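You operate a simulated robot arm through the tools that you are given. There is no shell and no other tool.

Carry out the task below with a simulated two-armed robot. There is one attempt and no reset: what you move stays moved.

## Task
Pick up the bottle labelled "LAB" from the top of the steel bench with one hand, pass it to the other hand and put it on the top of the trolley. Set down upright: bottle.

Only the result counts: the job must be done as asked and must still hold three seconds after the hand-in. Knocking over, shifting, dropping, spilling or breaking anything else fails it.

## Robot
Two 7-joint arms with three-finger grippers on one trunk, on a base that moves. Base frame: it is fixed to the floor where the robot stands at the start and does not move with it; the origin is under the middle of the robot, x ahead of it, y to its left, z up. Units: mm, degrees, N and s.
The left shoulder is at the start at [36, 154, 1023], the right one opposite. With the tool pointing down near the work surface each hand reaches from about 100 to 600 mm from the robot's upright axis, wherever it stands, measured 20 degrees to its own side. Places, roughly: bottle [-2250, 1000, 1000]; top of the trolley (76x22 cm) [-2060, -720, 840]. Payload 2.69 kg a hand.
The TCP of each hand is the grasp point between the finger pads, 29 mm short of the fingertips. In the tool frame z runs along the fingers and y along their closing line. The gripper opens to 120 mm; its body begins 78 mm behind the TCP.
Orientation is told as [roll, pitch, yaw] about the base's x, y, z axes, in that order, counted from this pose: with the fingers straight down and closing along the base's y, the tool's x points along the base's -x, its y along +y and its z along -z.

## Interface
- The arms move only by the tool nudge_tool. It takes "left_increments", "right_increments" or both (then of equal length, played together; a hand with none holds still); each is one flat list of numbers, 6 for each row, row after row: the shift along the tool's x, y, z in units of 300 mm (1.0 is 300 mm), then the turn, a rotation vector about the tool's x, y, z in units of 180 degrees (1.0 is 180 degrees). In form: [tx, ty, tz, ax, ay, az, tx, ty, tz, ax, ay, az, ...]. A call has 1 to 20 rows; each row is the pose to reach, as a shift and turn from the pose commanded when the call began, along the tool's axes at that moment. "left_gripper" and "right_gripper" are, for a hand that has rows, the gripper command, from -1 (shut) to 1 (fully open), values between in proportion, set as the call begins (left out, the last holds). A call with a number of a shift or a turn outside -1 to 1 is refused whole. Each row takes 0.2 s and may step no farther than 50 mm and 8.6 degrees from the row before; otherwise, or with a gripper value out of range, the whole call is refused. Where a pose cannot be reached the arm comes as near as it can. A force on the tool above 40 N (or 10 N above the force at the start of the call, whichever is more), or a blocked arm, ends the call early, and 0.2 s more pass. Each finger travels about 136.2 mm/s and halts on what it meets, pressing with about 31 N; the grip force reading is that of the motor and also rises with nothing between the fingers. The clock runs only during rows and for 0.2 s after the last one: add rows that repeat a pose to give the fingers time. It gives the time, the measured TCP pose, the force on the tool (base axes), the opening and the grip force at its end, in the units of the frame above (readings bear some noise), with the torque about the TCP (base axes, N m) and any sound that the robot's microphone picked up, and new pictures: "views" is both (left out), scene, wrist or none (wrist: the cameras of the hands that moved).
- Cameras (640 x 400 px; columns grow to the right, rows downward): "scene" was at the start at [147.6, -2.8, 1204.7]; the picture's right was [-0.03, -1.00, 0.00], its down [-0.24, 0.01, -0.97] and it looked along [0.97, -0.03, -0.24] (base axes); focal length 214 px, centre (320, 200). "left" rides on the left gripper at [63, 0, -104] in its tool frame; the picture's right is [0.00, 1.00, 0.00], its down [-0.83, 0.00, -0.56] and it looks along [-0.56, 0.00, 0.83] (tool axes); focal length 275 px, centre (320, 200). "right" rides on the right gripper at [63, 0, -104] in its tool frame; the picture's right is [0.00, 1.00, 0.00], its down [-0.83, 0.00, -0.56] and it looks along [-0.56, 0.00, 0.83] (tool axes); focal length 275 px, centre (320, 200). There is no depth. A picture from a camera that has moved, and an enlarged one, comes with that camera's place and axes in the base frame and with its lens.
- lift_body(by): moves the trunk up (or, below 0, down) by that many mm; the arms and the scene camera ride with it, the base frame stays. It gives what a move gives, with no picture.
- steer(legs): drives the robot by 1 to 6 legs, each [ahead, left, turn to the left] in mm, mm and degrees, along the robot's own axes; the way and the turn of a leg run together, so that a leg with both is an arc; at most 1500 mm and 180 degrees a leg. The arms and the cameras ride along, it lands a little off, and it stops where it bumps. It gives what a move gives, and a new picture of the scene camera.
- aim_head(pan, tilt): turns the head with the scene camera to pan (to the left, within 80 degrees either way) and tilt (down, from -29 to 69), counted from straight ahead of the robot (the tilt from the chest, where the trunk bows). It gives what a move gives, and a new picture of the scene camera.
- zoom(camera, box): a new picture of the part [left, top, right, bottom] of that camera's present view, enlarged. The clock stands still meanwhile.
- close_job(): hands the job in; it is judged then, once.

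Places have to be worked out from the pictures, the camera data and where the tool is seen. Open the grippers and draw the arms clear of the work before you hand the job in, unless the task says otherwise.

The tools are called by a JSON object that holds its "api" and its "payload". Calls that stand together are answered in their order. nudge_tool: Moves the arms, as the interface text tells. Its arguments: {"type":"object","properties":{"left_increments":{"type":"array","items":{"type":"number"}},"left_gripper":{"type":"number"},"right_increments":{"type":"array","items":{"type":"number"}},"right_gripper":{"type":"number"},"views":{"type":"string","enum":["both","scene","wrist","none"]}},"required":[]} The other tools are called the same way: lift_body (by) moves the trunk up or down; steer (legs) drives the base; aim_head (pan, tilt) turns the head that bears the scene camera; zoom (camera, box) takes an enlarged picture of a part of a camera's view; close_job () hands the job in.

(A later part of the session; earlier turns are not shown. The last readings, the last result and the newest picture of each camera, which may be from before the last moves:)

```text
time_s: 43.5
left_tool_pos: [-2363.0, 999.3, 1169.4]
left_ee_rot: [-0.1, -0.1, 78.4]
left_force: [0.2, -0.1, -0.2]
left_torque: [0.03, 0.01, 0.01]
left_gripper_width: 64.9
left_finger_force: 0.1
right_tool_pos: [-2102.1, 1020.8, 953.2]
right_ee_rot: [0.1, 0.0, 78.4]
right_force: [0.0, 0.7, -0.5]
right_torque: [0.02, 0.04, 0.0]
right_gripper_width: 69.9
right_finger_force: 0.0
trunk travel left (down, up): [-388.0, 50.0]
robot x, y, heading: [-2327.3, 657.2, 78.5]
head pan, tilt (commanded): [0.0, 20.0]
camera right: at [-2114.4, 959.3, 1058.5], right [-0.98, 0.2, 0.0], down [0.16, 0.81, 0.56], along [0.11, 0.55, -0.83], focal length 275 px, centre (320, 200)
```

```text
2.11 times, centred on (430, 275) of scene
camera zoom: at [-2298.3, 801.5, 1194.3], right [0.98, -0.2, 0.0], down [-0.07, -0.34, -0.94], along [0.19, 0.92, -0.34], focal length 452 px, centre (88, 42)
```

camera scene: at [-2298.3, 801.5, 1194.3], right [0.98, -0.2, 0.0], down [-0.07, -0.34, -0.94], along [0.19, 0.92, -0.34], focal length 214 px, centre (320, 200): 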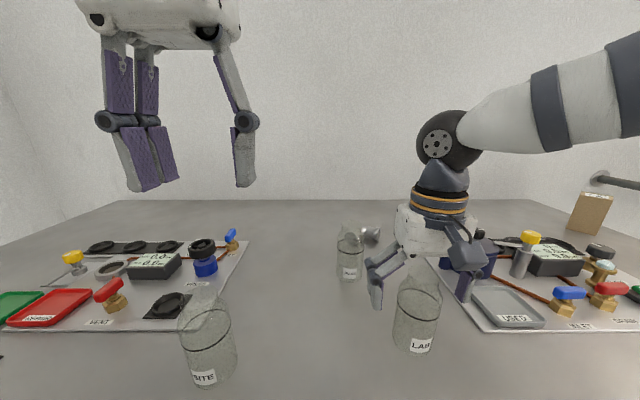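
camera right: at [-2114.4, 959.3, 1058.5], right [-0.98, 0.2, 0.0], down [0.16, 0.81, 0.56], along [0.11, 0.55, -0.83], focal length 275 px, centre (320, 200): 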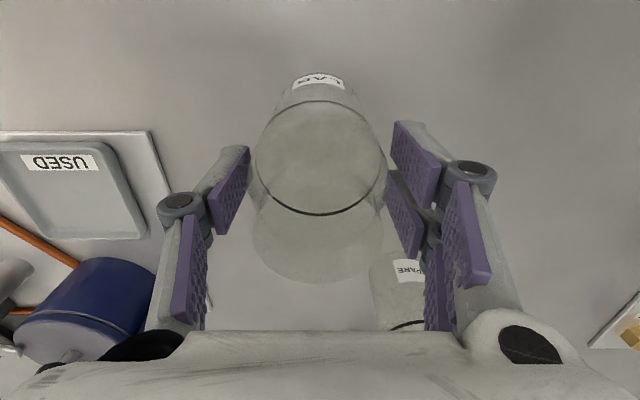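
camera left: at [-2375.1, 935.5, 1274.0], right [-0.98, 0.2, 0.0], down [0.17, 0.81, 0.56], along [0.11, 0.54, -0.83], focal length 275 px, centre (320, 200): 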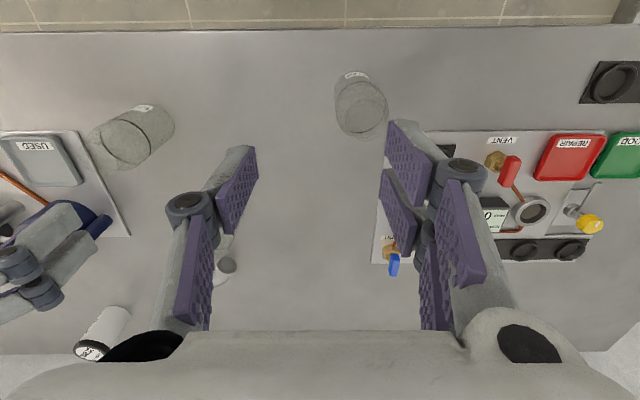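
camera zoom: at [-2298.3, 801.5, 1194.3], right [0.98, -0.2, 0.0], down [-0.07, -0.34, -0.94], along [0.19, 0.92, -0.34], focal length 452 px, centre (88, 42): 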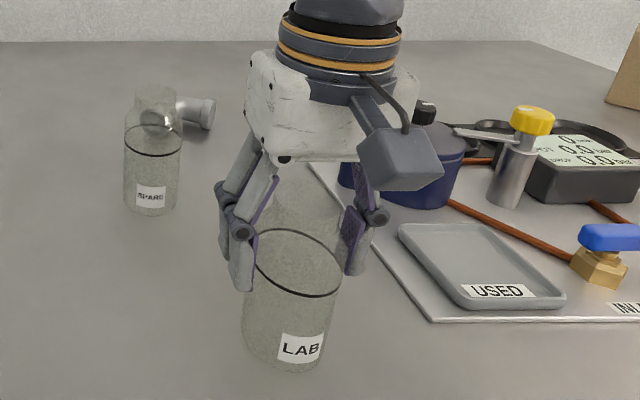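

The fingers straddle the upper body evenly. I close to grip.

{"api": "nudge_tool", "payload": {"right_increments": [0, 0, 0, 0, 0, 0, 0, 0, 0, 0, 0, 0, 0, 0, 0, 0, 0, 0, 0, 0, 0, 0, 0, 0], "right_gripper": -1, "views": "wrist"}}

{"api": "zoom", "payload": {"camera": "scene", "box": [340, 180, 520, 370]}}

```text
time_s: 44.5
left_tool_pos: [-2361.8, 998.2, 1171.2]
left_ee_rot: [0.1, 0.0, 78.4]
left_force: [-0.3, 0.4, -0.8]
left_torque: [-0.01, 0.02, -0.01]
left_gripper_width: 64.9
left_finger_force: 0.1
right_tool_pos: [-2101.6, 1020.6, 954.8]
right_ee_rot: [0.0, -0.1, 78.5]
right_force: [-0.5, 0.4, 3.1]
right_torque: [0.01, 0.06, -0.02]
right_gripper_width: 58.4
right_finger_force: 31.5
trunk travel left (down, up): [-388.0, 50.0]
robot x, y, heading: [-2325.1, 658.2, 78.5]
head pan, tilt (commanded): [0.0, 20.0]
camera right: at [-2114.4, 959.2, 1058.7], right [-0.98, 0.2, 0.0], down [0.16, 0.81, 0.56], along [0.11, 0.55, -0.83], focal length 275 px, centre (320, 200)
```

right: 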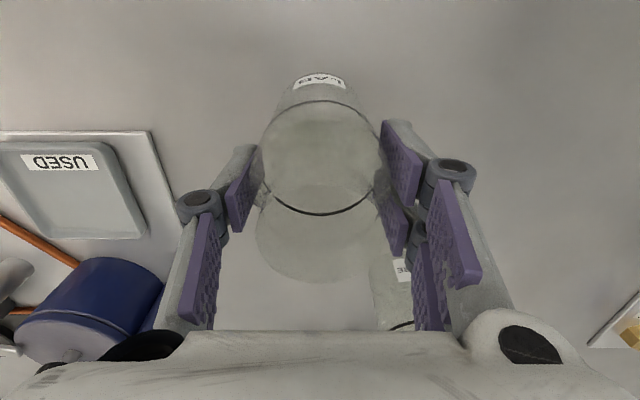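

```text
2.11 times, centred on (430, 275) of scene
camera zoom: at [-2298.4, 801.4, 1194.4], right [0.98, -0.2, 0.0], down [-0.07, -0.34, -0.94], along [0.19, 0.92, -0.34], focal length 452 px, centre (88, 42)
```

zoom: 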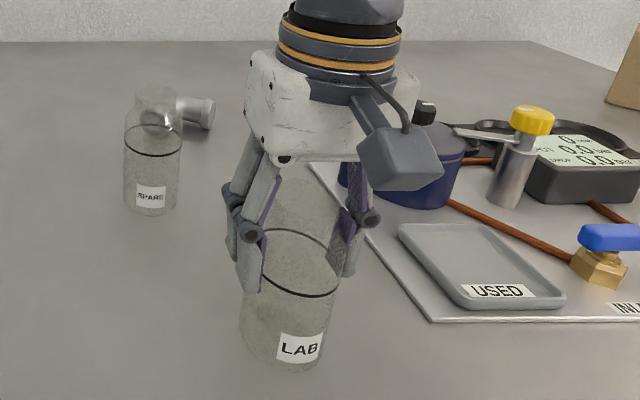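

Gripped at 58.4 mm with 31.5 N. I lift 30 mm gently and check the weight.

{"api": "nudge_tool", "payload": {"right_increments": [0, 0, -0.02, 0, 0, 0, 0, 0, -0.05, 0, 0, 0, 0, 0, -0.08, 0, 0, 0, 0, 0, -0.1, 0, 0, 0, 0, 0, -0.1, 0, 0, 0], "views": "wrist"}}

{"api": "zoom", "payload": {"camera": "scene", "box": [340, 180, 520, 370]}}

```text
time_s: 45.6
left_tool_pos: [-2361.1, 999.0, 1171.1]
left_ee_rot: [0.0, 0.1, 78.4]
left_force: [-0.5, -0.8, 0.7]
left_torque: [-0.01, -0.03, -0.03]
left_gripper_width: 64.8
left_finger_force: 0.1
right_tool_pos: [-2102.1, 1021.1, 984.1]
right_ee_rot: [-0.1, 0.0, 78.5]
right_force: [0.1, 0.7, -0.7]
right_torque: [0.02, 0.03, 0.0]
right_gripper_width: 58.6
right_finger_force: 31.5
trunk travel left (down, up): [-388.0, 50.0]
robot x, y, heading: [-2329.6, 654.9, 78.4]
head pan, tilt (commanded): [0.0, 20.0]
camera right: at [-2114.3, 959.2, 1088.6], right [-0.98, 0.2, 0.0], down [0.16, 0.81, 0.56], along [0.11, 0.55, -0.83], focal length 275 px, centre (320, 200)
```

right: 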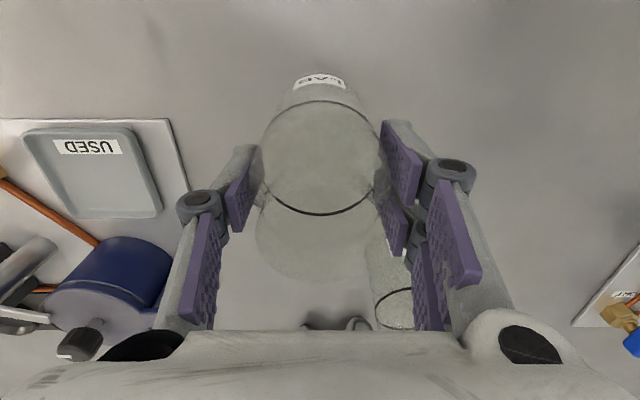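

```text
2.11 times, centred on (430, 275) of scene
camera zoom: at [-2298.3, 801.6, 1194.3], right [0.98, -0.2, 0.0], down [-0.07, -0.34, -0.94], along [0.19, 0.92, -0.34], focal length 452 px, centre (88, 42)
```

zoom: 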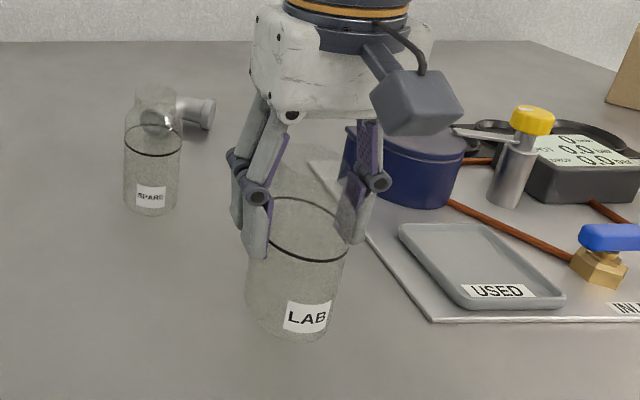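

The bottle moves with the hand. I lift another 120 mm smoothly.

{"api": "nudge_tool", "payload": {"right_increments": [0, 0, -0.03, 0, 0, 0, 0, 0, -0.08, 0, 0, 0, 0, 0, -0.14, 0, 0, 0, 0, 0, -0.2, 0, 0, 0, 0, 0, -0.26, 0, 0, 0, 0, 0, -0.32, 0, 0, 0, 0, 0, -0.37, 0, 0, 0, 0, 0, -0.4, 0, 0, 0, 0, 0, -0.4, 0, 0, 0], "views": "both"}}

```text
time_s: 47.6
left_tool_pos: [-2362.5, 998.1, 1169.3]
left_ee_rot: [0.0, 0.0, 78.5]
left_force: [-0.5, 0.0, 0.1]
left_torque: [0.0, 0.02, -0.01]
left_gripper_width: 64.6
left_finger_force: 0.0
right_tool_pos: [-2101.6, 1021.7, 1104.5]
right_ee_rot: [0.0, 0.0, 78.4]
right_force: [-0.2, 0.0, -1.1]
right_torque: [-0.04, 0.0, -0.01]
right_gripper_width: 58.2
right_finger_force: 31.0
trunk travel left (down, up): [-388.0, 50.0]
robot x, y, heading: [-2324.7, 659.0, 78.3]
head pan, tilt (commanded): [0.0, 20.0]
camera scene: at [-2298.3, 801.6, 1194.3], right [0.98, -0.2, 0.0], down [-0.07, -0.34, -0.94], along [0.19, 0.92, -0.34], focal length 214 px, centre (320, 200)
camera right: at [-2113.7, 959.0, 1208.4], right [-0.98, 0.2, 0.0], down [0.16, 0.82, 0.56], along [0.11, 0.55, -0.83], focal length 275 px, centre (320, 200)
```

scene: 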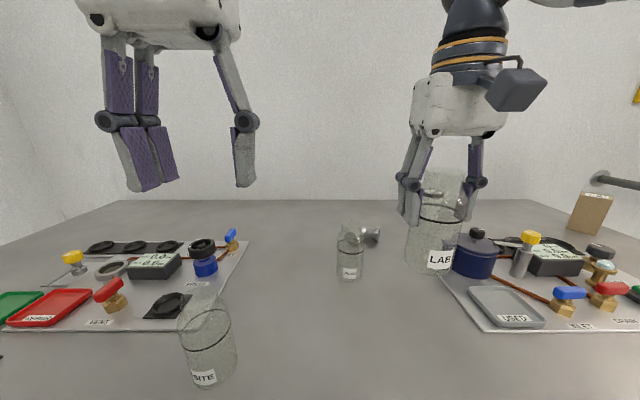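
right: 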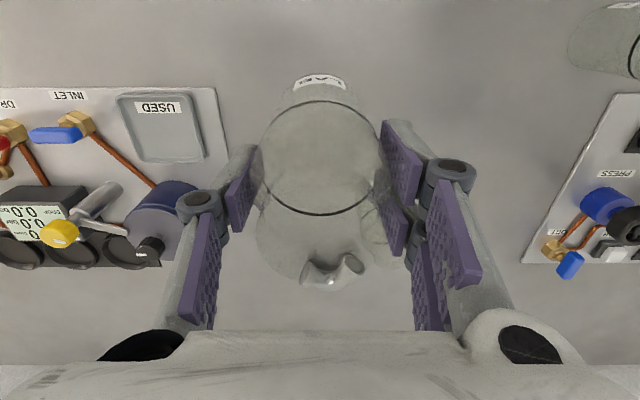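

The bottle is held clear above everything (base ≈ z 1009). I back away 350 mm from the bench into the aisle for the hand-over.

{"api": "steer", "payload": {"legs": [[-350, 0, 0]]}}

```text
time_s: 49.9
left_tool_pos: [-2432.8, 653.2, 1171.2]
left_ee_rot: [-0.1, 0.0, 78.4]
left_force: [-0.4, 0.7, -0.5]
left_torque: [0.03, 0.0, -0.02]
left_gripper_width: 65.1
left_finger_force: 0.0
right_tool_pos: [-2171.4, 676.0, 1103.9]
right_ee_rot: [0.1, 0.0, 78.2]
right_force: [0.0, 0.5, -0.2]
right_torque: [0.03, 0.02, -0.01]
right_gripper_width: 58.1
right_finger_force: 31.3
trunk travel left (down, up): [-388.0, 50.0]
robot x, y, heading: [-2397.5, 313.0, 78.0]
head pan, tilt (commanded): [0.0, 20.0]
camera scene: at [-2368.9, 457.1, 1194.4], right [0.98, -0.2, 0.0], down [-0.07, -0.33, -0.94], along [0.19, 0.92, -0.34], focal length 214 px, centre (320, 200)
```

scene: 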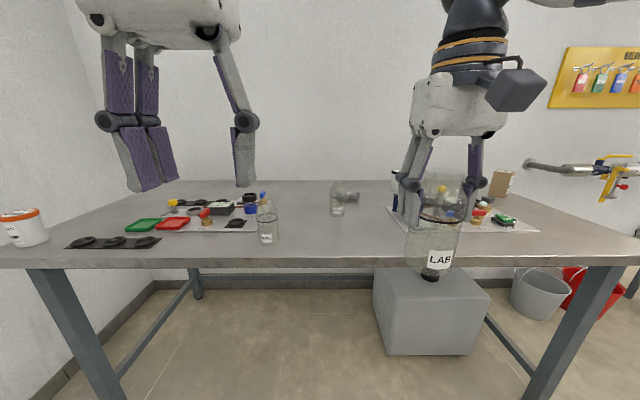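

The bottle hangs at 401 mm ahead, 148 mm right of my axis, over free floor. I turn the left hand to point to the right with a 22° down tilt (so it can take the lower body from the side), staying about 170 mm away from the bottle.

{"api": "nudge_tool", "payload": {"left_increments": [-0.015, -0.005, 0.0156, 0.0191, -0.0273, 0.0283, -0.03, -0.0105, 0.0311, 0.0382, -0.0546, 0.0567, -0.045, -0.0158, 0.0467, 0.0573, -0.0819, 0.085, -0.06, -0.0211, 0.0622, 0.0764, -0.1092, 0.1133, -0.075, -0.0264, 0.0778, 0.0955, -0.1365, 0.1417, -0.09, -0.0317, 0.0933, 0.1147, -0.1638, 0.17, -0.105, -0.0369, 0.1089, 0.1338, -0.191, 0.1983, -0.12, -0.0422, 0.1245, 0.1529, -0.2183, 0.2267, -0.135, -0.0475, 0.14, 0.172, -0.2456, 0.255, -0.15, -0.0528, 0.1556, 0.1911, -0.2729, 0.2833, -0.165, -0.058, 0.1711, 0.2102, -0.3002, 0.3117, -0.18, -0.0633, 0.1867, 0.2293, -0.3275, 0.34, -0.18, -0.0633, 0.1867, 0.2293, -0.3275, 0.34], "left_gripper": 1, "views": "both"}}

```text
time_s: 52.7
left_tool_pos: [-2402.3, 703.5, 1115.2]
left_ee_rot: [0.2, -68.1, 8.1]
left_force: [-0.3, 0.6, -0.2]
left_torque: [0.02, -0.02, 0.01]
left_gripper_width: 120.3
left_finger_force: 0.0
right_tool_pos: [-2171.4, 676.0, 1103.4]
right_ee_rot: [0.0, 0.0, 78.3]
right_force: [-0.5, 0.3, -1.0]
right_torque: [0.0, -0.01, 0.01]
right_gripper_width: 58.3
right_finger_force: 31.3
trunk travel left (down, up): [-388.0, 50.0]
robot x, y, heading: [-2400.6, 312.3, 78.1]
head pan, tilt (commanded): [0.0, 20.0]
camera scene: at [-2368.7, 457.3, 1194.4], right [0.98, -0.2, 0.0], down [-0.07, -0.33, -0.94], along [0.19, 0.92, -0.34], focal length 214 px, centre (320, 200)
camera left: at [-2521.9, 685.0, 1094.5], right [-0.14, 0.99, 0.01], down [-0.2, -0.03, 0.98], along [0.97, 0.14, 0.21], focal length 275 px, centre (320, 200)
```

scene: 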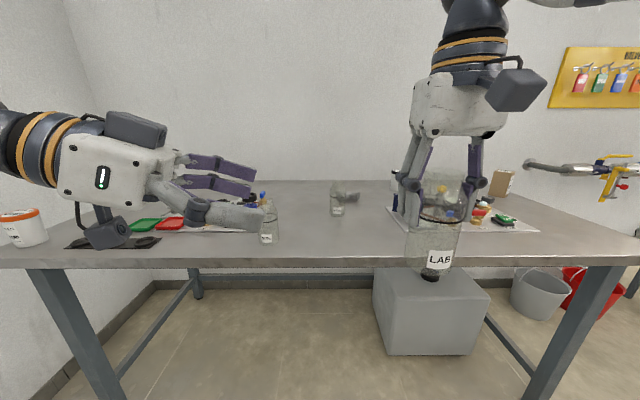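
left: 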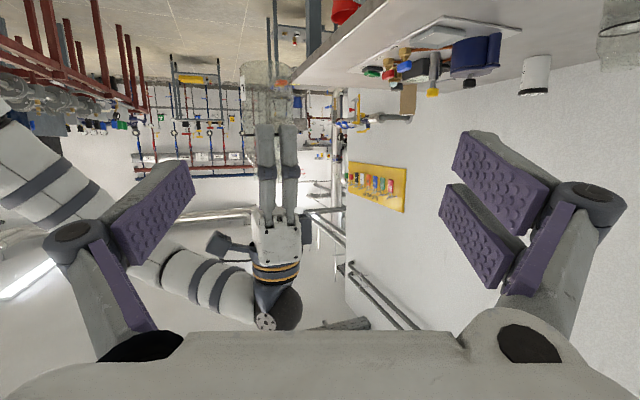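

The left hand reached the side pose with no contact, and its camera sees the held bottle from the side (upside-down). I zoom in there to measure the bottle's base and rim relative to the right hand.

{"api": "zoom", "payload": {"camera": "left", "box": [190, 40, 350, 240]}}

{"api": "zoom", "payload": {"camera": "scene", "box": [370, 60, 520, 290]}}

```text
2.00 times, centred on (270, 140) of left
camera zoom: at [-2521.9, 685.0, 1094.5], right [-0.14, 0.99, 0.01], down [-0.2, -0.03, 0.98], along [0.97, 0.14, 0.21], focal length 551 px, centre (420, 320)
```

zoom: 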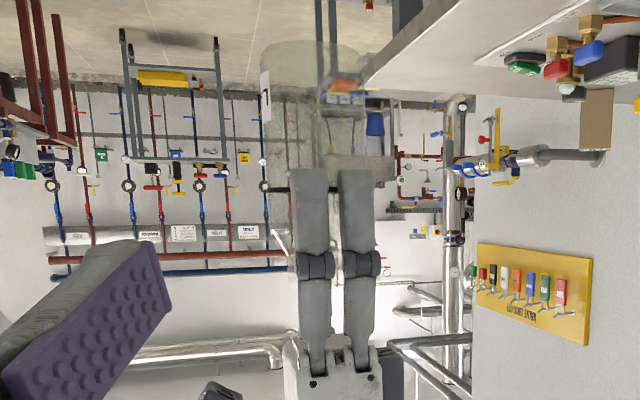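

```text
1.74 times, centred on (445, 175) of scene
camera zoom: at [-2368.7, 457.3, 1194.4], right [0.98, -0.2, 0.0], down [-0.07, -0.33, -0.94], along [0.19, 0.92, -0.34], focal length 373 px, centre (103, 244)
```

zoom: 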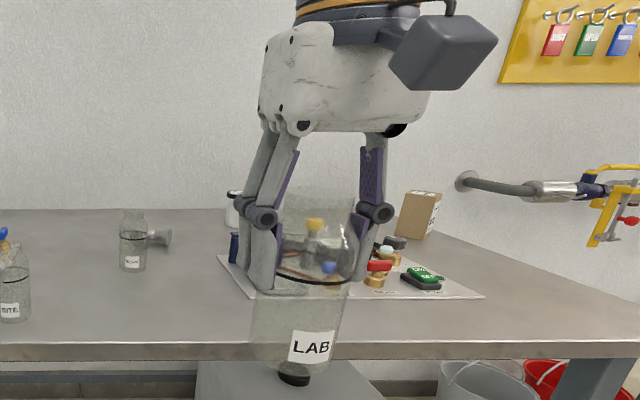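

The bottle base measures z≈1010, 93 mm below the right TCP, so the lower ~60 mm of the body is free. I bring the right hand with the bottle toward the middle (29 ahead, 88 left) while yawing it +30° so its fingers will not lie in the path of the left fingers.

{"api": "nudge_tool", "payload": {"right_increments": [-0.006, 0.018, 0, 0, 0, -0.0104, -0.0181, 0.055, 0, 0, 0, -0.0313, -0.0302, 0.0917, 0, 0, 0, -0.0521, -0.0423, 0.1283, 0, 0, 0, -0.0729, -0.0544, 0.165, 0, 0, 0, -0.0938, -0.0665, 0.2017, 0, 0, 0, -0.1146, -0.0786, 0.2383, 0, 0, 0, -0.1354, -0.0907, 0.275, 0, 0, 0, -0.1563, -0.0967, 0.2933, 0, 0, 0, -0.1667, -0.0967, 0.2933, 0, 0, 0, -0.1667], "views": "both"}}

{"api": "zoom", "payload": {"camera": "left", "box": [190, 0, 450, 220]}}

```text
time_s: 54.9
left_tool_pos: [-2403.1, 703.9, 1114.6]
left_ee_rot: [0.1, -68.0, 8.3]
left_force: [0.5, 0.1, -0.2]
left_torque: [-0.03, 0.0, 0.0]
left_gripper_width: 119.8
left_finger_force: 0.2
right_tool_pos: [-2251.8, 722.4, 1104.2]
right_ee_rot: [-0.1, 0.0, 108.3]
right_force: [0.4, -0.5, -0.6]
right_torque: [-0.03, 0.01, 0.0]
right_gripper_width: 58.5
right_finger_force: 31.2
trunk travel left (down, up): [-388.0, 50.0]
robot x, y, heading: [-2399.5, 312.7, 78.2]
head pan, tilt (commanded): [0.0, 20.0]
camera scene: at [-2368.8, 457.5, 1194.3], right [0.98, -0.2, 0.0], down [-0.07, -0.34, -0.94], along [0.19, 0.92, -0.34], focal length 214 px, centre (320, 200)
camera right: at [-2231.7, 662.9, 1208.3], right [-0.95, -0.32, 0.0], down [-0.27, 0.79, 0.56], along [-0.18, 0.53, -0.83], focal length 275 px, centre (320, 200)
```

scene: 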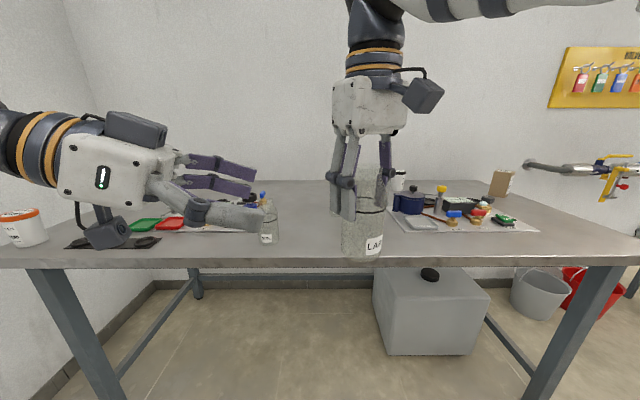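
right: 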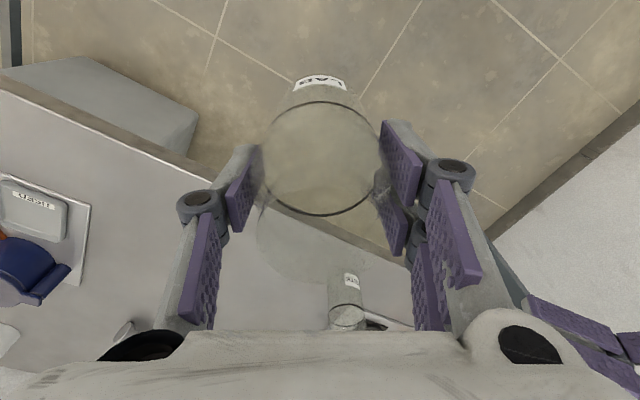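

```text
1.82 times, centred on (320, 110) of left
camera zoom: at [-2521.9, 685.1, 1094.5], right [-0.14, 0.99, 0.0], down [-0.2, -0.03, 0.98], along [0.97, 0.14, 0.2], focal length 500 px, centre (320, 364)
```

zoom: 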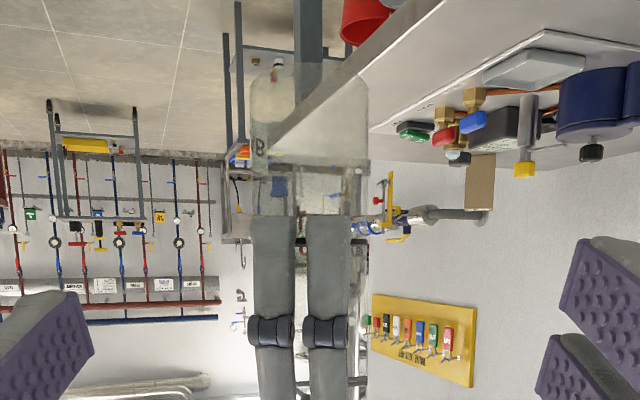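

Geometry now: bottle axis at (-2252, 722), base z≈1011; the left hand must advance ~147 mm along its fingers with -3.5/-5.8 mm corrections. I advance the first 90 mm and check.

{"api": "nudge_tool", "payload": {"left_increments": [-0.01, -0.006, 0.06, 0, 0, 0, -0.0193, -0.0117, 0.12, 0, 0, 0, -0.0193, -0.0117, 0.18, 0, 0, 0, -0.0193, -0.0117, 0.24, 0, 0, 0, -0.0193, -0.0117, 0.3, 0, 0, 0, -0.0193, -0.0117, 0.3, 0, 0, 0], "left_gripper": 1, "views": "both"}}

{"api": "zoom", "payload": {"camera": "scene", "box": [170, 60, 450, 280]}}

```text
time_s: 56.3
left_tool_pos: [-2317.7, 712.7, 1085.6]
left_ee_rot: [0.1, -68.0, 8.3]
left_force: [0.4, -0.6, 0.4]
left_torque: [0.01, 0.01, 0.0]
left_gripper_width: 120.0
left_finger_force: 0.2
right_tool_pos: [-2251.0, 723.6, 1103.1]
right_ee_rot: [0.0, -0.1, 108.4]
right_force: [-0.3, -0.4, -0.1]
right_torque: [0.01, -0.02, 0.01]
right_gripper_width: 58.5
right_finger_force: 30.8
trunk travel left (down, up): [-388.0, 50.0]
robot x, y, heading: [-2399.2, 314.1, 78.4]
head pan, tilt (commanded): [0.0, 20.0]
camera scene: at [-2369.0, 457.4, 1194.3], right [0.98, -0.2, 0.0], down [-0.07, -0.33, -0.94], along [0.19, 0.92, -0.34], focal length 214 px, centre (320, 200)
camera left: at [-2436.5, 694.4, 1065.6], right [-0.14, 0.99, 0.0], down [-0.2, -0.03, 0.98], along [0.97, 0.14, 0.2], focal length 275 px, centre (320, 200)
```

scene: 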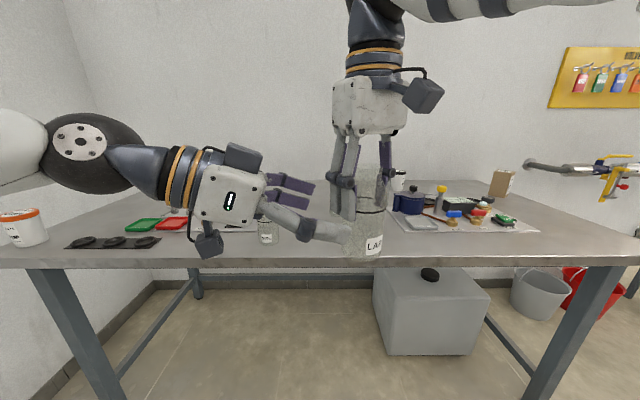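
left: 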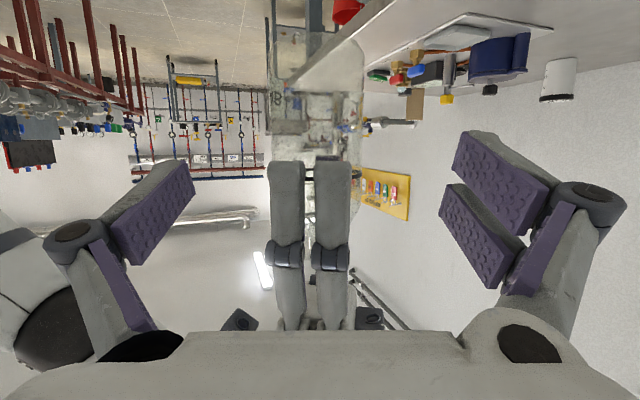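

```text
1.82 times, centred on (310, 170) of scene
camera zoom: at [-2369.0, 457.4, 1194.3], right [0.98, -0.2, 0.0], down [-0.07, -0.33, -0.94], along [0.19, 0.92, -0.34], focal length 390 px, centre (338, 254)
```

zoom: 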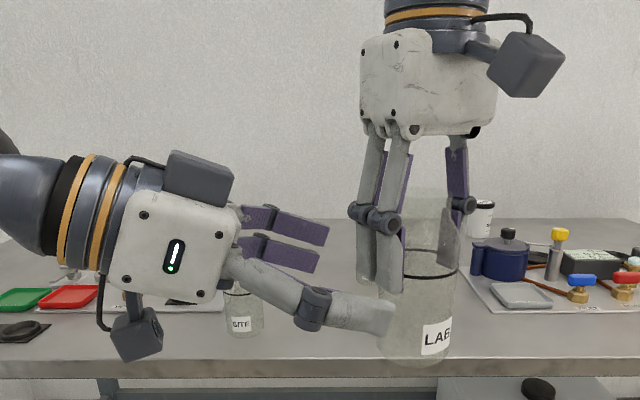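

Everything lines up: the left fingers straddle the lower body, just under the right fingertips. I advance the last 55 mm slowly.

{"api": "nudge_tool", "payload": {"left_increments": [0, 0, 0.04, 0, 0, 0, 0, 0, 0.08, 0, 0, 0, 0, 0, 0.12, 0, 0, 0, 0, 0, 0.16, 0, 0, 0, 0, 0, 0.1833, 0, 0, 0, 0, 0, 0.1833, 0, 0, 0], "left_gripper": 1, "views": "both"}}

{"api": "zoom", "payload": {"camera": "scene", "box": [220, 80, 460, 280]}}

{"api": "zoom", "payload": {"camera": "left", "box": [160, 0, 480, 220]}}

```text
time_s: 57.7
left_tool_pos: [-2266.5, 719.5, 1064.6]
left_ee_rot: [0.0, -68.0, 8.3]
left_force: [-0.5, -0.2, 0.3]
left_torque: [0.01, -0.03, 0.0]
left_gripper_width: 119.9
left_finger_force: 0.1
right_tool_pos: [-2252.4, 722.4, 1104.4]
right_ee_rot: [0.0, 0.0, 108.3]
right_force: [-0.4, 0.4, -0.3]
right_torque: [0.03, 0.02, 0.02]
right_gripper_width: 58.6
right_finger_force: 31.3
trunk travel left (down, up): [-388.0, 50.0]
robot x, y, heading: [-2401.8, 310.4, 78.5]
head pan, tilt (commanded): [0.0, 20.0]
camera scene: at [-2368.9, 457.5, 1194.3], right [0.98, -0.2, 0.0], down [-0.07, -0.34, -0.94], along [0.19, 0.92, -0.34], focal length 214 px, centre (320, 200)
camera left: at [-2386.1, 701.8, 1045.2], right [-0.14, 0.99, 0.0], down [-0.2, -0.03, 0.98], along [0.97, 0.14, 0.2], focal length 275 px, centre (320, 200)
```

scene: 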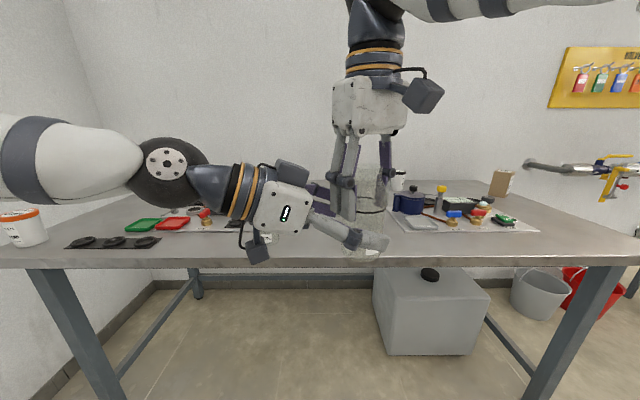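
left: 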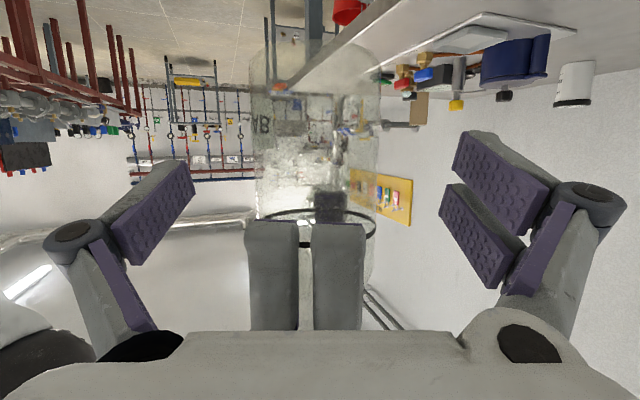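

```text
2.00 times, centred on (340, 180) of scene
camera zoom: at [-2368.9, 457.5, 1194.3], right [0.98, -0.2, 0.0], down [-0.07, -0.34, -0.94], along [0.19, 0.92, -0.34], focal length 429 px, centre (280, 240)
```

zoom: 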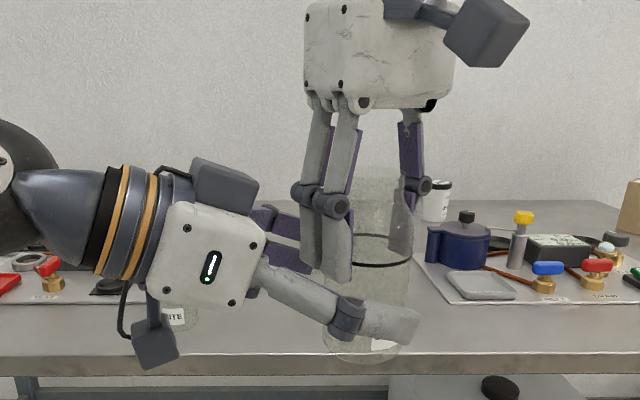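

```text
1.82 times, centred on (320, 110) of left
camera zoom: at [-2386.1, 701.8, 1045.2], right [-0.14, 0.99, 0.0], down [-0.2, -0.03, 0.98], along [0.97, 0.14, 0.2], focal length 500 px, centre (320, 364)
```

zoom: 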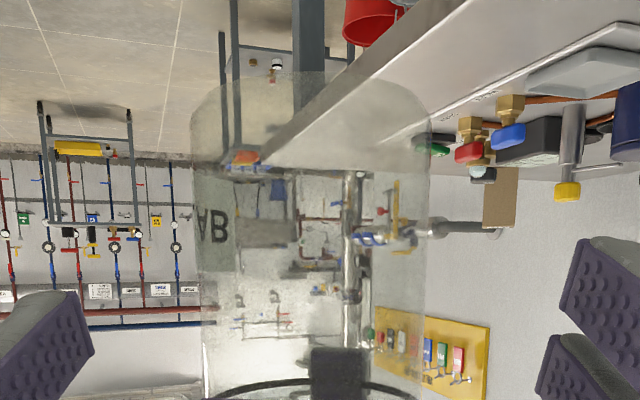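

The bottle is centred between the open left fingers with no contact. I close the left gripper to 72 mm first and check clearances.

{"api": "nudge_tool", "payload": {"left_increments": [0, 0, 0, 0, 0, 0, 0, 0, 0, 0, 0, 0, 0, 0, 0, 0, 0, 0], "left_gripper": 0.2, "views": "both"}}

{"api": "zoom", "payload": {"camera": "scene", "box": [280, 120, 440, 280]}}

```text
time_s: 58.5
left_tool_pos: [-2267.0, 720.3, 1066.2]
left_ee_rot: [0.1, -68.0, 8.4]
left_force: [0.1, -0.1, -0.9]
left_torque: [-0.01, 0.0, -0.01]
left_gripper_width: 71.8
left_finger_force: 0.1
right_tool_pos: [-2251.4, 723.6, 1102.8]
right_ee_rot: [0.0, 0.0, 108.4]
right_force: [-1.1, 1.6, -0.2]
right_torque: [0.02, 0.0, 0.0]
right_gripper_width: 58.3
right_finger_force: 31.1
trunk travel left (down, up): [-388.0, 50.0]
robot x, y, heading: [-2399.4, 313.9, 78.1]
head pan, tilt (commanded): [0.0, 20.0]
camera scene: at [-2368.8, 457.5, 1194.3], right [0.98, -0.2, 0.0], down [-0.07, -0.34, -0.94], along [0.19, 0.92, -0.34], focal length 214 px, centre (320, 200)
camera left: at [-2386.2, 701.9, 1045.3], right [-0.14, 0.99, 0.0], down [-0.2, -0.03, 0.98], along [0.97, 0.14, 0.2], focal length 275 px, centre (320, 200)
```

scene: 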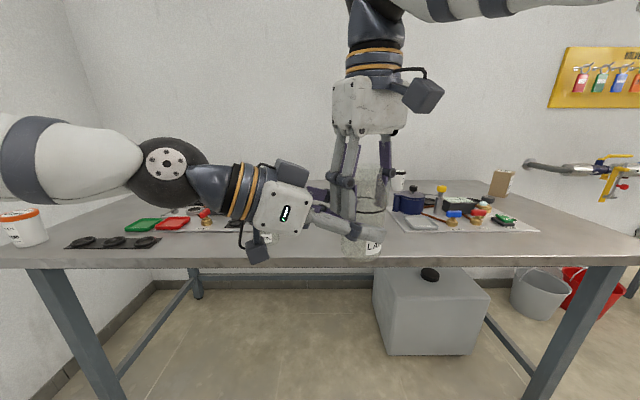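
left: 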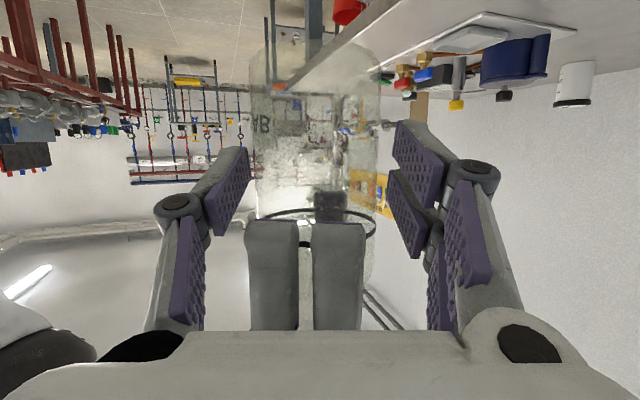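

```text
2.50 times, centred on (360, 200) of scene
camera zoom: at [-2368.8, 457.5, 1194.3], right [0.98, -0.2, 0.0], down [-0.07, -0.34, -0.94], along [0.19, 0.92, -0.34], focal length 536 px, centre (220, 200)
```

zoom: 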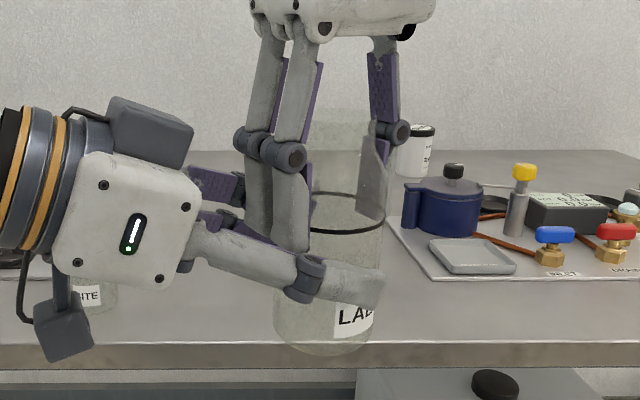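

The left thumb passes close to the near right-hand fingertip. I yaw the right hand back by 6° to open up a little more room before the final closing.

{"api": "nudge_tool", "payload": {"right_increments": [0, 0, 0, 0, 0, 0.0167, 0, 0, 0, 0, 0, 0.0333, 0, 0, 0, 0, 0, 0.0333], "views": "both"}}

{"api": "zoom", "payload": {"camera": "right", "box": [160, 60, 640, 360]}}

```text
time_s: 59.3
left_tool_pos: [-2267.4, 720.3, 1065.0]
left_ee_rot: [0.2, -67.9, 8.3]
left_force: [0.4, 0.0, -0.1]
left_torque: [-0.02, -0.01, -0.03]
left_gripper_width: 72.2
left_finger_force: 0.0
right_tool_pos: [-2250.9, 722.4, 1103.3]
right_ee_rot: [-0.1, 0.0, 102.2]
right_force: [-0.8, 0.9, -1.1]
right_torque: [-0.04, 0.02, 0.05]
right_gripper_width: 58.7
right_finger_force: 31.3
trunk travel left (down, up): [-388.0, 50.0]
robot x, y, heading: [-2400.7, 312.1, 78.2]
head pan, tilt (commanded): [0.0, 20.0]
camera scene: at [-2368.8, 457.5, 1194.3], right [0.98, -0.2, 0.0], down [-0.07, -0.34, -0.94], along [0.19, 0.92, -0.34], focal length 214 px, centre (320, 200)
camera right: at [-2237.9, 660.9, 1208.2], right [-0.98, -0.22, 0.0], down [-0.18, 0.81, 0.56], along [-0.12, 0.54, -0.83], focal length 275 px, centre (320, 200)
```

scene: 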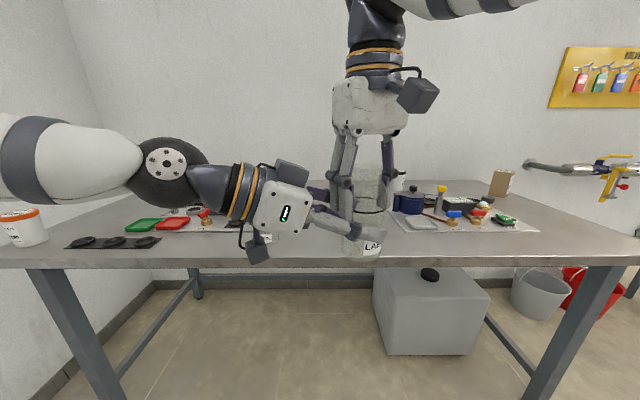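
right: 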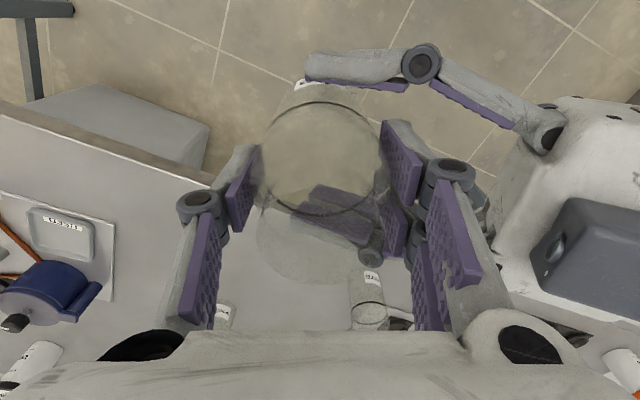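

```text
1.33 times, centred on (400, 210) of right
camera zoom: at [-2237.9, 660.9, 1208.2], right [-0.98, -0.22, 0.0], down [-0.18, 0.81, 0.56], along [-0.12, 0.54, -0.83], focal length 367 px, centre (213, 187)
```

zoom: 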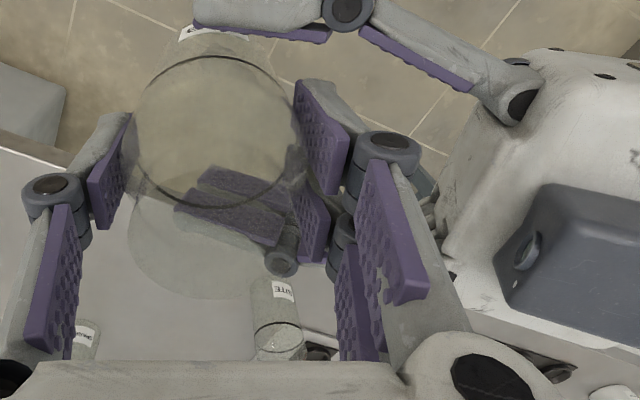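

From above, the right fingers sit between the left ones with space to spare. I close the left gripper onto the bottle body.

{"api": "nudge_tool", "payload": {"left_increments": [0, 0, 0, 0, 0, 0, 0, 0, 0, 0, 0, 0, 0, 0, 0, 0, 0, 0, 0, 0, 0, 0, 0, 0], "left_gripper": -1, "views": "both"}}

{"api": "zoom", "payload": {"camera": "scene", "box": [280, 120, 440, 280]}}

{"api": "zoom", "payload": {"camera": "right", "box": [160, 20, 640, 320]}}

```text
time_s: 60.3
left_tool_pos: [-2266.5, 719.0, 1066.0]
left_ee_rot: [0.2, -68.0, 8.0]
left_force: [-4.5, -19.9, 3.2]
left_torque: [0.01, -0.06, -0.49]
left_gripper_width: 58.3
left_finger_force: 31.0
right_tool_pos: [-2250.2, 723.1, 1102.9]
right_ee_rot: [-0.1, -0.1, 102.3]
right_force: [3.8, 19.5, -4.8]
right_torque: [0.74, -0.14, 0.23]
right_gripper_width: 58.4
right_finger_force: 31.1
trunk travel left (down, up): [-388.0, 50.0]
robot x, y, heading: [-2396.7, 313.8, 78.5]
head pan, tilt (commanded): [0.0, 20.0]
camera scene: at [-2368.8, 457.5, 1194.3], right [0.98, -0.2, 0.0], down [-0.07, -0.34, -0.94], along [0.19, 0.92, -0.34], focal length 214 px, centre (320, 200)
camera left: at [-2385.9, 701.1, 1045.3], right [-0.14, 0.99, 0.01], down [-0.2, -0.03, 0.98], along [0.97, 0.14, 0.2], focal length 275 px, centre (320, 200)
```

scene: 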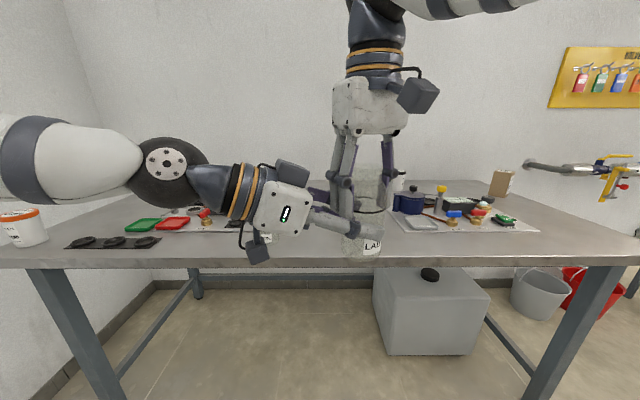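
left: 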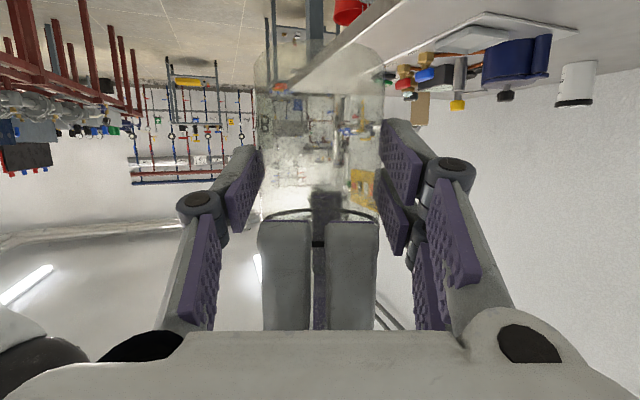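

```text
2.50 times, centred on (360, 200) of scene
camera zoom: at [-2368.8, 457.5, 1194.3], right [0.98, -0.2, 0.0], down [-0.07, -0.34, -0.94], along [0.19, 0.92, -0.34], focal length 536 px, centre (220, 200)
```

zoom: 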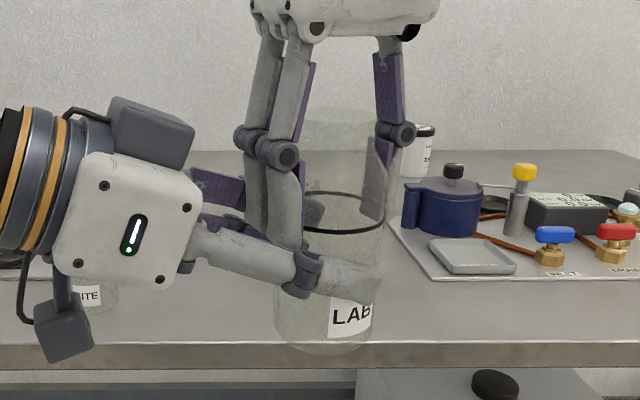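

```text
1.33 times, centred on (400, 170) of right
camera zoom: at [-2237.6, 661.2, 1208.1], right [-0.98, -0.22, 0.0], down [-0.18, 0.81, 0.56], along [-0.12, 0.54, -0.83], focal length 367 px, centre (213, 240)
```

zoom: 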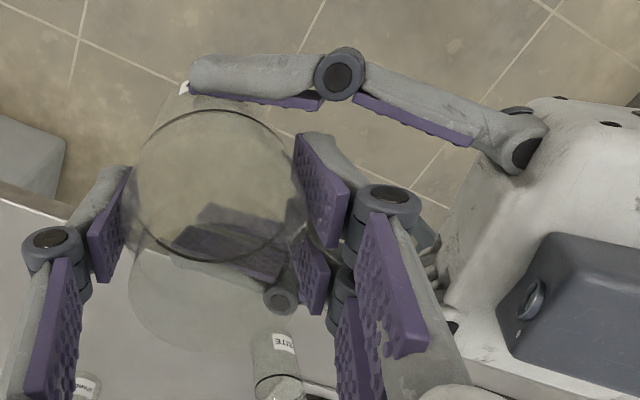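

Both hands hold the bottle (58.3 mm, 31 N), but there is a 20 N side load between them along y. I relax it by shifting the left hand 2 mm toward -y before releasing the right one.

{"api": "nudge_tool", "payload": {"left_increments": [0, -0.0033, 0, 0, 0, 0, 0, -0.0067, 0, 0, 0, 0, 0, -0.0067, 0, 0, 0, 0], "views": "none"}}

```text
time_s: 61.1
left_tool_pos: [-2267.9, 719.3, 1065.4]
left_ee_rot: [0.0, -68.0, 8.3]
left_force: [-2.9, -13.9, 1.2]
left_torque: [-0.04, -0.09, -0.39]
left_gripper_width: 58.6
left_finger_force: 31.3
right_tool_pos: [-2251.5, 723.6, 1103.2]
right_ee_rot: [0.0, 0.1, 102.4]
right_force: [3.2, 13.2, -2.7]
right_torque: [0.55, -0.12, 0.13]
right_gripper_width: 58.2
right_finger_force: 30.7
trunk travel left (down, up): [-388.0, 50.0]
robot x, y, heading: [-2394.6, 312.4, 78.2]
head pan, tilt (commanded): [0.0, 20.0]
```

The load fell to 14 N after 2 mm, so I shift about 4 mm more the same way.

{"api": "nudge_tool", "payload": {"left_increments": [0, -0.005, 0, 0, 0, 0, 0, -0.01, 0, 0, 0, 0, 0, -0.0143, 0, 0, 0, 0, 0, -0.0143, 0, 0, 0, 0], "views": "both"}}

{"api": "zoom", "payload": {"camera": "scene", "box": [280, 120, 440, 280]}}

```text
time_s: 62.1
left_tool_pos: [-2266.8, 715.9, 1066.8]
left_ee_rot: [0.2, -68.1, 8.6]
left_force: [-4.8, 24.8, -10.1]
left_torque: [0.08, 0.19, 0.39]
left_gripper_width: 58.0
left_finger_force: 31.2
right_tool_pos: [-2251.2, 720.8, 1103.6]
right_ee_rot: [0.0, 0.2, 102.5]
right_force: [4.5, -24.2, 10.8]
right_torque: [-1.09, -0.2, 0.03]
right_gripper_width: 58.0
right_finger_force: 30.7
trunk travel left (down, up): [-388.0, 50.0]
robot x, y, heading: [-2396.8, 311.4, 78.2]
head pan, tilt (commanded): [0.0, 20.0]
camera scene: at [-2368.8, 457.5, 1194.3], right [0.98, -0.2, 0.0], down [-0.07, -0.34, -0.94], along [0.19, 0.92, -0.34], focal length 214 px, centre (320, 200)
camera left: at [-2386.0, 697.3, 1045.3], right [-0.15, 0.99, 0.01], down [-0.2, -0.04, 0.98], along [0.97, 0.14, 0.21], focal length 275 px, centre (320, 200)
```

scene: 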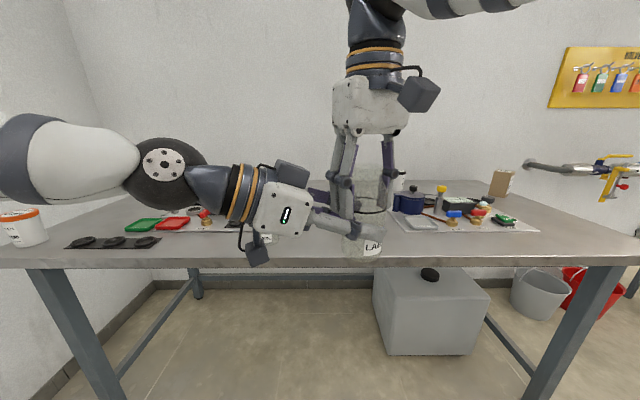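
left: 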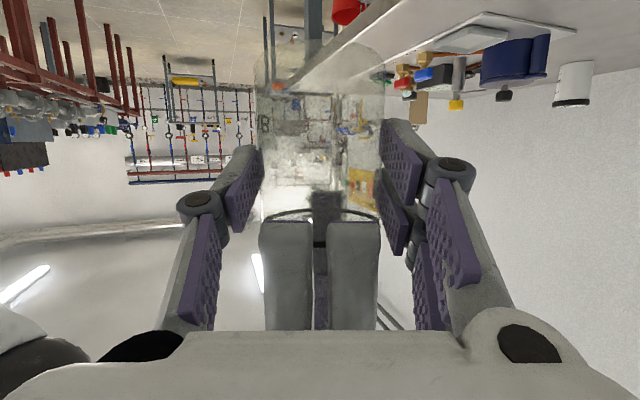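

```text
2.50 times, centred on (360, 200) of scene
camera zoom: at [-2368.8, 457.5, 1194.3], right [0.98, -0.2, 0.0], down [-0.07, -0.34, -0.94], along [0.19, 0.92, -0.34], focal length 536 px, centre (220, 200)
```

zoom: 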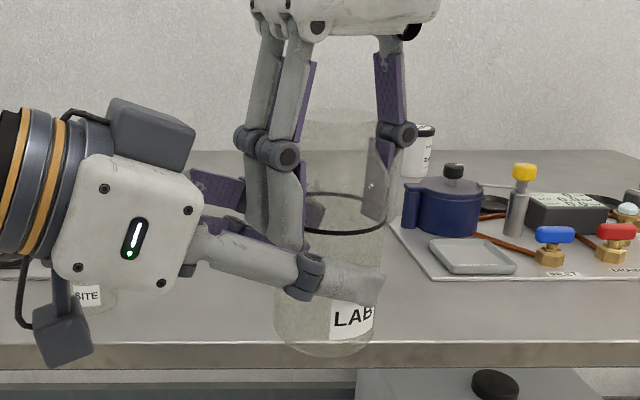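

I overshot (now +25 N); the stiffness is ~9 N/mm, so I go back 2.7 mm.

{"api": "nudge_tool", "payload": {"left_increments": [0, 0.0045, 0, 0, 0, 0, 0, 0.009, 0, 0, 0, 0, 0, 0.009, 0, 0, 0, 0, 0, 0.009, 0, 0, 0, 0], "views": "none"}}

```text
time_s: 63.1
left_tool_pos: [-2267.0, 716.6, 1064.9]
left_ee_rot: [0.1, -68.0, 8.3]
left_force: [-1.1, 24.7, -8.7]
left_torque: [0.12, 0.13, 0.26]
left_gripper_width: 58.6
left_finger_force: 31.2
right_tool_pos: [-2250.9, 721.6, 1103.5]
right_ee_rot: [-0.1, 0.3, 102.4]
right_force: [1.4, -23.8, 9.3]
right_torque: [-1.11, -0.07, 0.17]
right_gripper_width: 58.6
right_finger_force: 31.4
trunk travel left (down, up): [-388.0, 50.0]
robot x, y, heading: [-2397.9, 315.8, 78.2]
head pan, tilt (commanded): [0.0, 20.0]
```

The force shows hysteresis (still +25 N). I move another 2.5 mm back and read again.

{"api": "nudge_tool", "payload": {"left_increments": [0, 0.0042, 0, 0, 0, 0, 0, 0.0083, 0, 0, 0, 0, 0, 0.0083, 0, 0, 0, 0, 0, 0.0083, 0, 0, 0, 0], "views": "none"}}

```text
time_s: 64.1
left_tool_pos: [-2267.0, 717.7, 1065.3]
left_ee_rot: [0.2, -68.1, 8.1]
left_force: [-0.7, 5.6, -3.9]
left_torque: [0.31, 0.29, -0.18]
left_gripper_width: 58.5
left_finger_force: 31.2
right_tool_pos: [-2251.8, 723.1, 1103.9]
right_ee_rot: [0.0, -0.1, 102.3]
right_force: [-1.1, -7.1, 4.1]
right_torque: [-0.58, -0.16, 0.26]
right_gripper_width: 58.4
right_finger_force: 31.6
trunk travel left (down, up): [-388.0, 50.0]
robot x, y, heading: [-2394.8, 314.3, 78.1]
head pan, tilt (commanded): [0.0, 20.0]
```

The load is down to ~6 N. I open the right gripper only to 75 mm (its fingers have limited room next to the left palm) and check that the left hand holds the bottle.

{"api": "nudge_tool", "payload": {"right_increments": [0, 0, 0, 0, 0, 0, 0, 0, 0, 0, 0, 0, 0, 0, 0, 0, 0, 0], "right_gripper": 0.25, "views": "both"}}

{"api": "zoom", "payload": {"camera": "scene", "box": [280, 120, 440, 280]}}

{"api": "zoom", "payload": {"camera": "left", "box": [160, 0, 480, 330]}}

```text
time_s: 64.9
left_tool_pos: [-2267.2, 718.9, 1066.7]
left_ee_rot: [0.1, -68.1, 8.2]
left_force: [-1.1, -0.5, 0.5]
left_torque: [0.05, 0.01, 0.0]
left_gripper_width: 58.4
left_finger_force: 31.1
right_tool_pos: [-2251.5, 721.2, 1103.2]
right_ee_rot: [-0.1, 0.1, 102.4]
right_force: [-0.1, 0.5, -1.1]
right_torque: [0.01, -0.02, -0.01]
right_gripper_width: 74.8
right_finger_force: 0.0
trunk travel left (down, up): [-388.0, 50.0]
robot x, y, heading: [-2402.2, 310.0, 78.2]
head pan, tilt (commanded): [0.0, 20.0]
camera scene: at [-2368.8, 457.5, 1194.3], right [0.98, -0.2, 0.0], down [-0.07, -0.34, -0.94], along [0.19, 0.92, -0.34], focal length 214 px, centre (320, 200)
camera right: at [-2237.8, 660.9, 1208.3], right [-0.98, -0.22, 0.0], down [-0.18, 0.81, 0.56], along [-0.12, 0.54, -0.83], focal length 275 px, centre (320, 200)
```

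scene: 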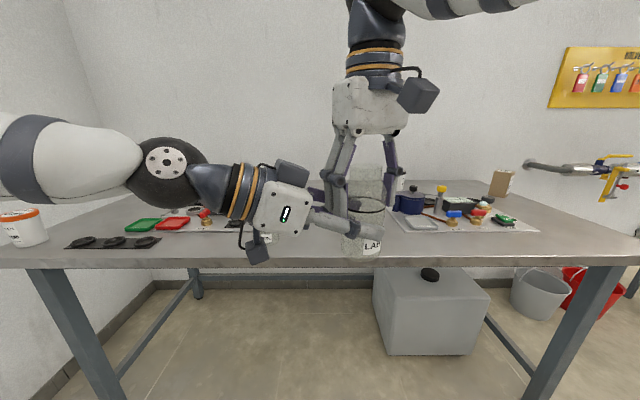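
right: 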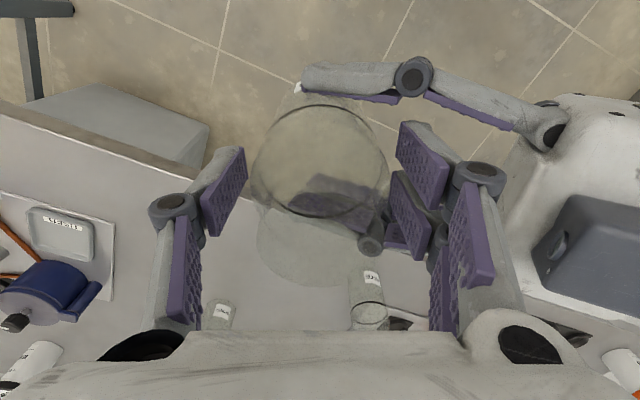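

```text
2.50 times, centred on (360, 200) of scene
camera zoom: at [-2368.8, 457.5, 1194.3], right [0.98, -0.2, 0.0], down [-0.07, -0.34, -0.94], along [0.19, 0.92, -0.34], focal length 536 px, centre (220, 200)
```

zoom: 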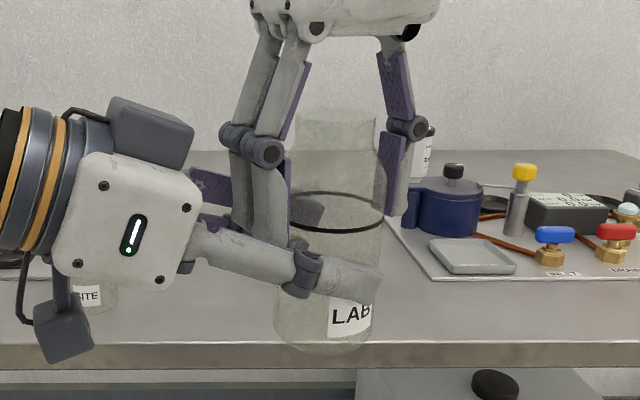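

```text
1.21 times, centred on (320, 165) of left
camera zoom: at [-2386.1, 700.7, 1045.4], right [-0.14, 0.99, 0.0], down [-0.2, -0.03, 0.98], along [0.97, 0.14, 0.2], focal length 334 px, centre (320, 242)
```

zoom: 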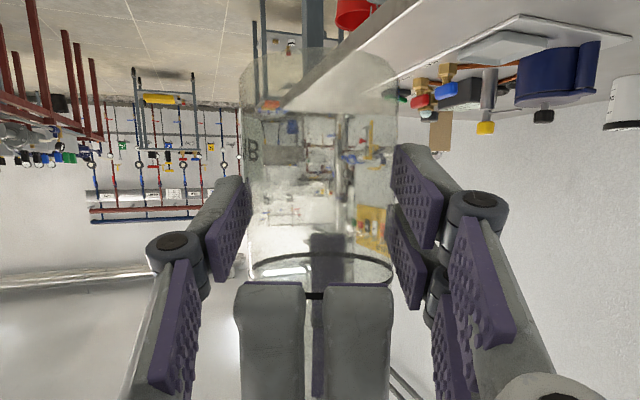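

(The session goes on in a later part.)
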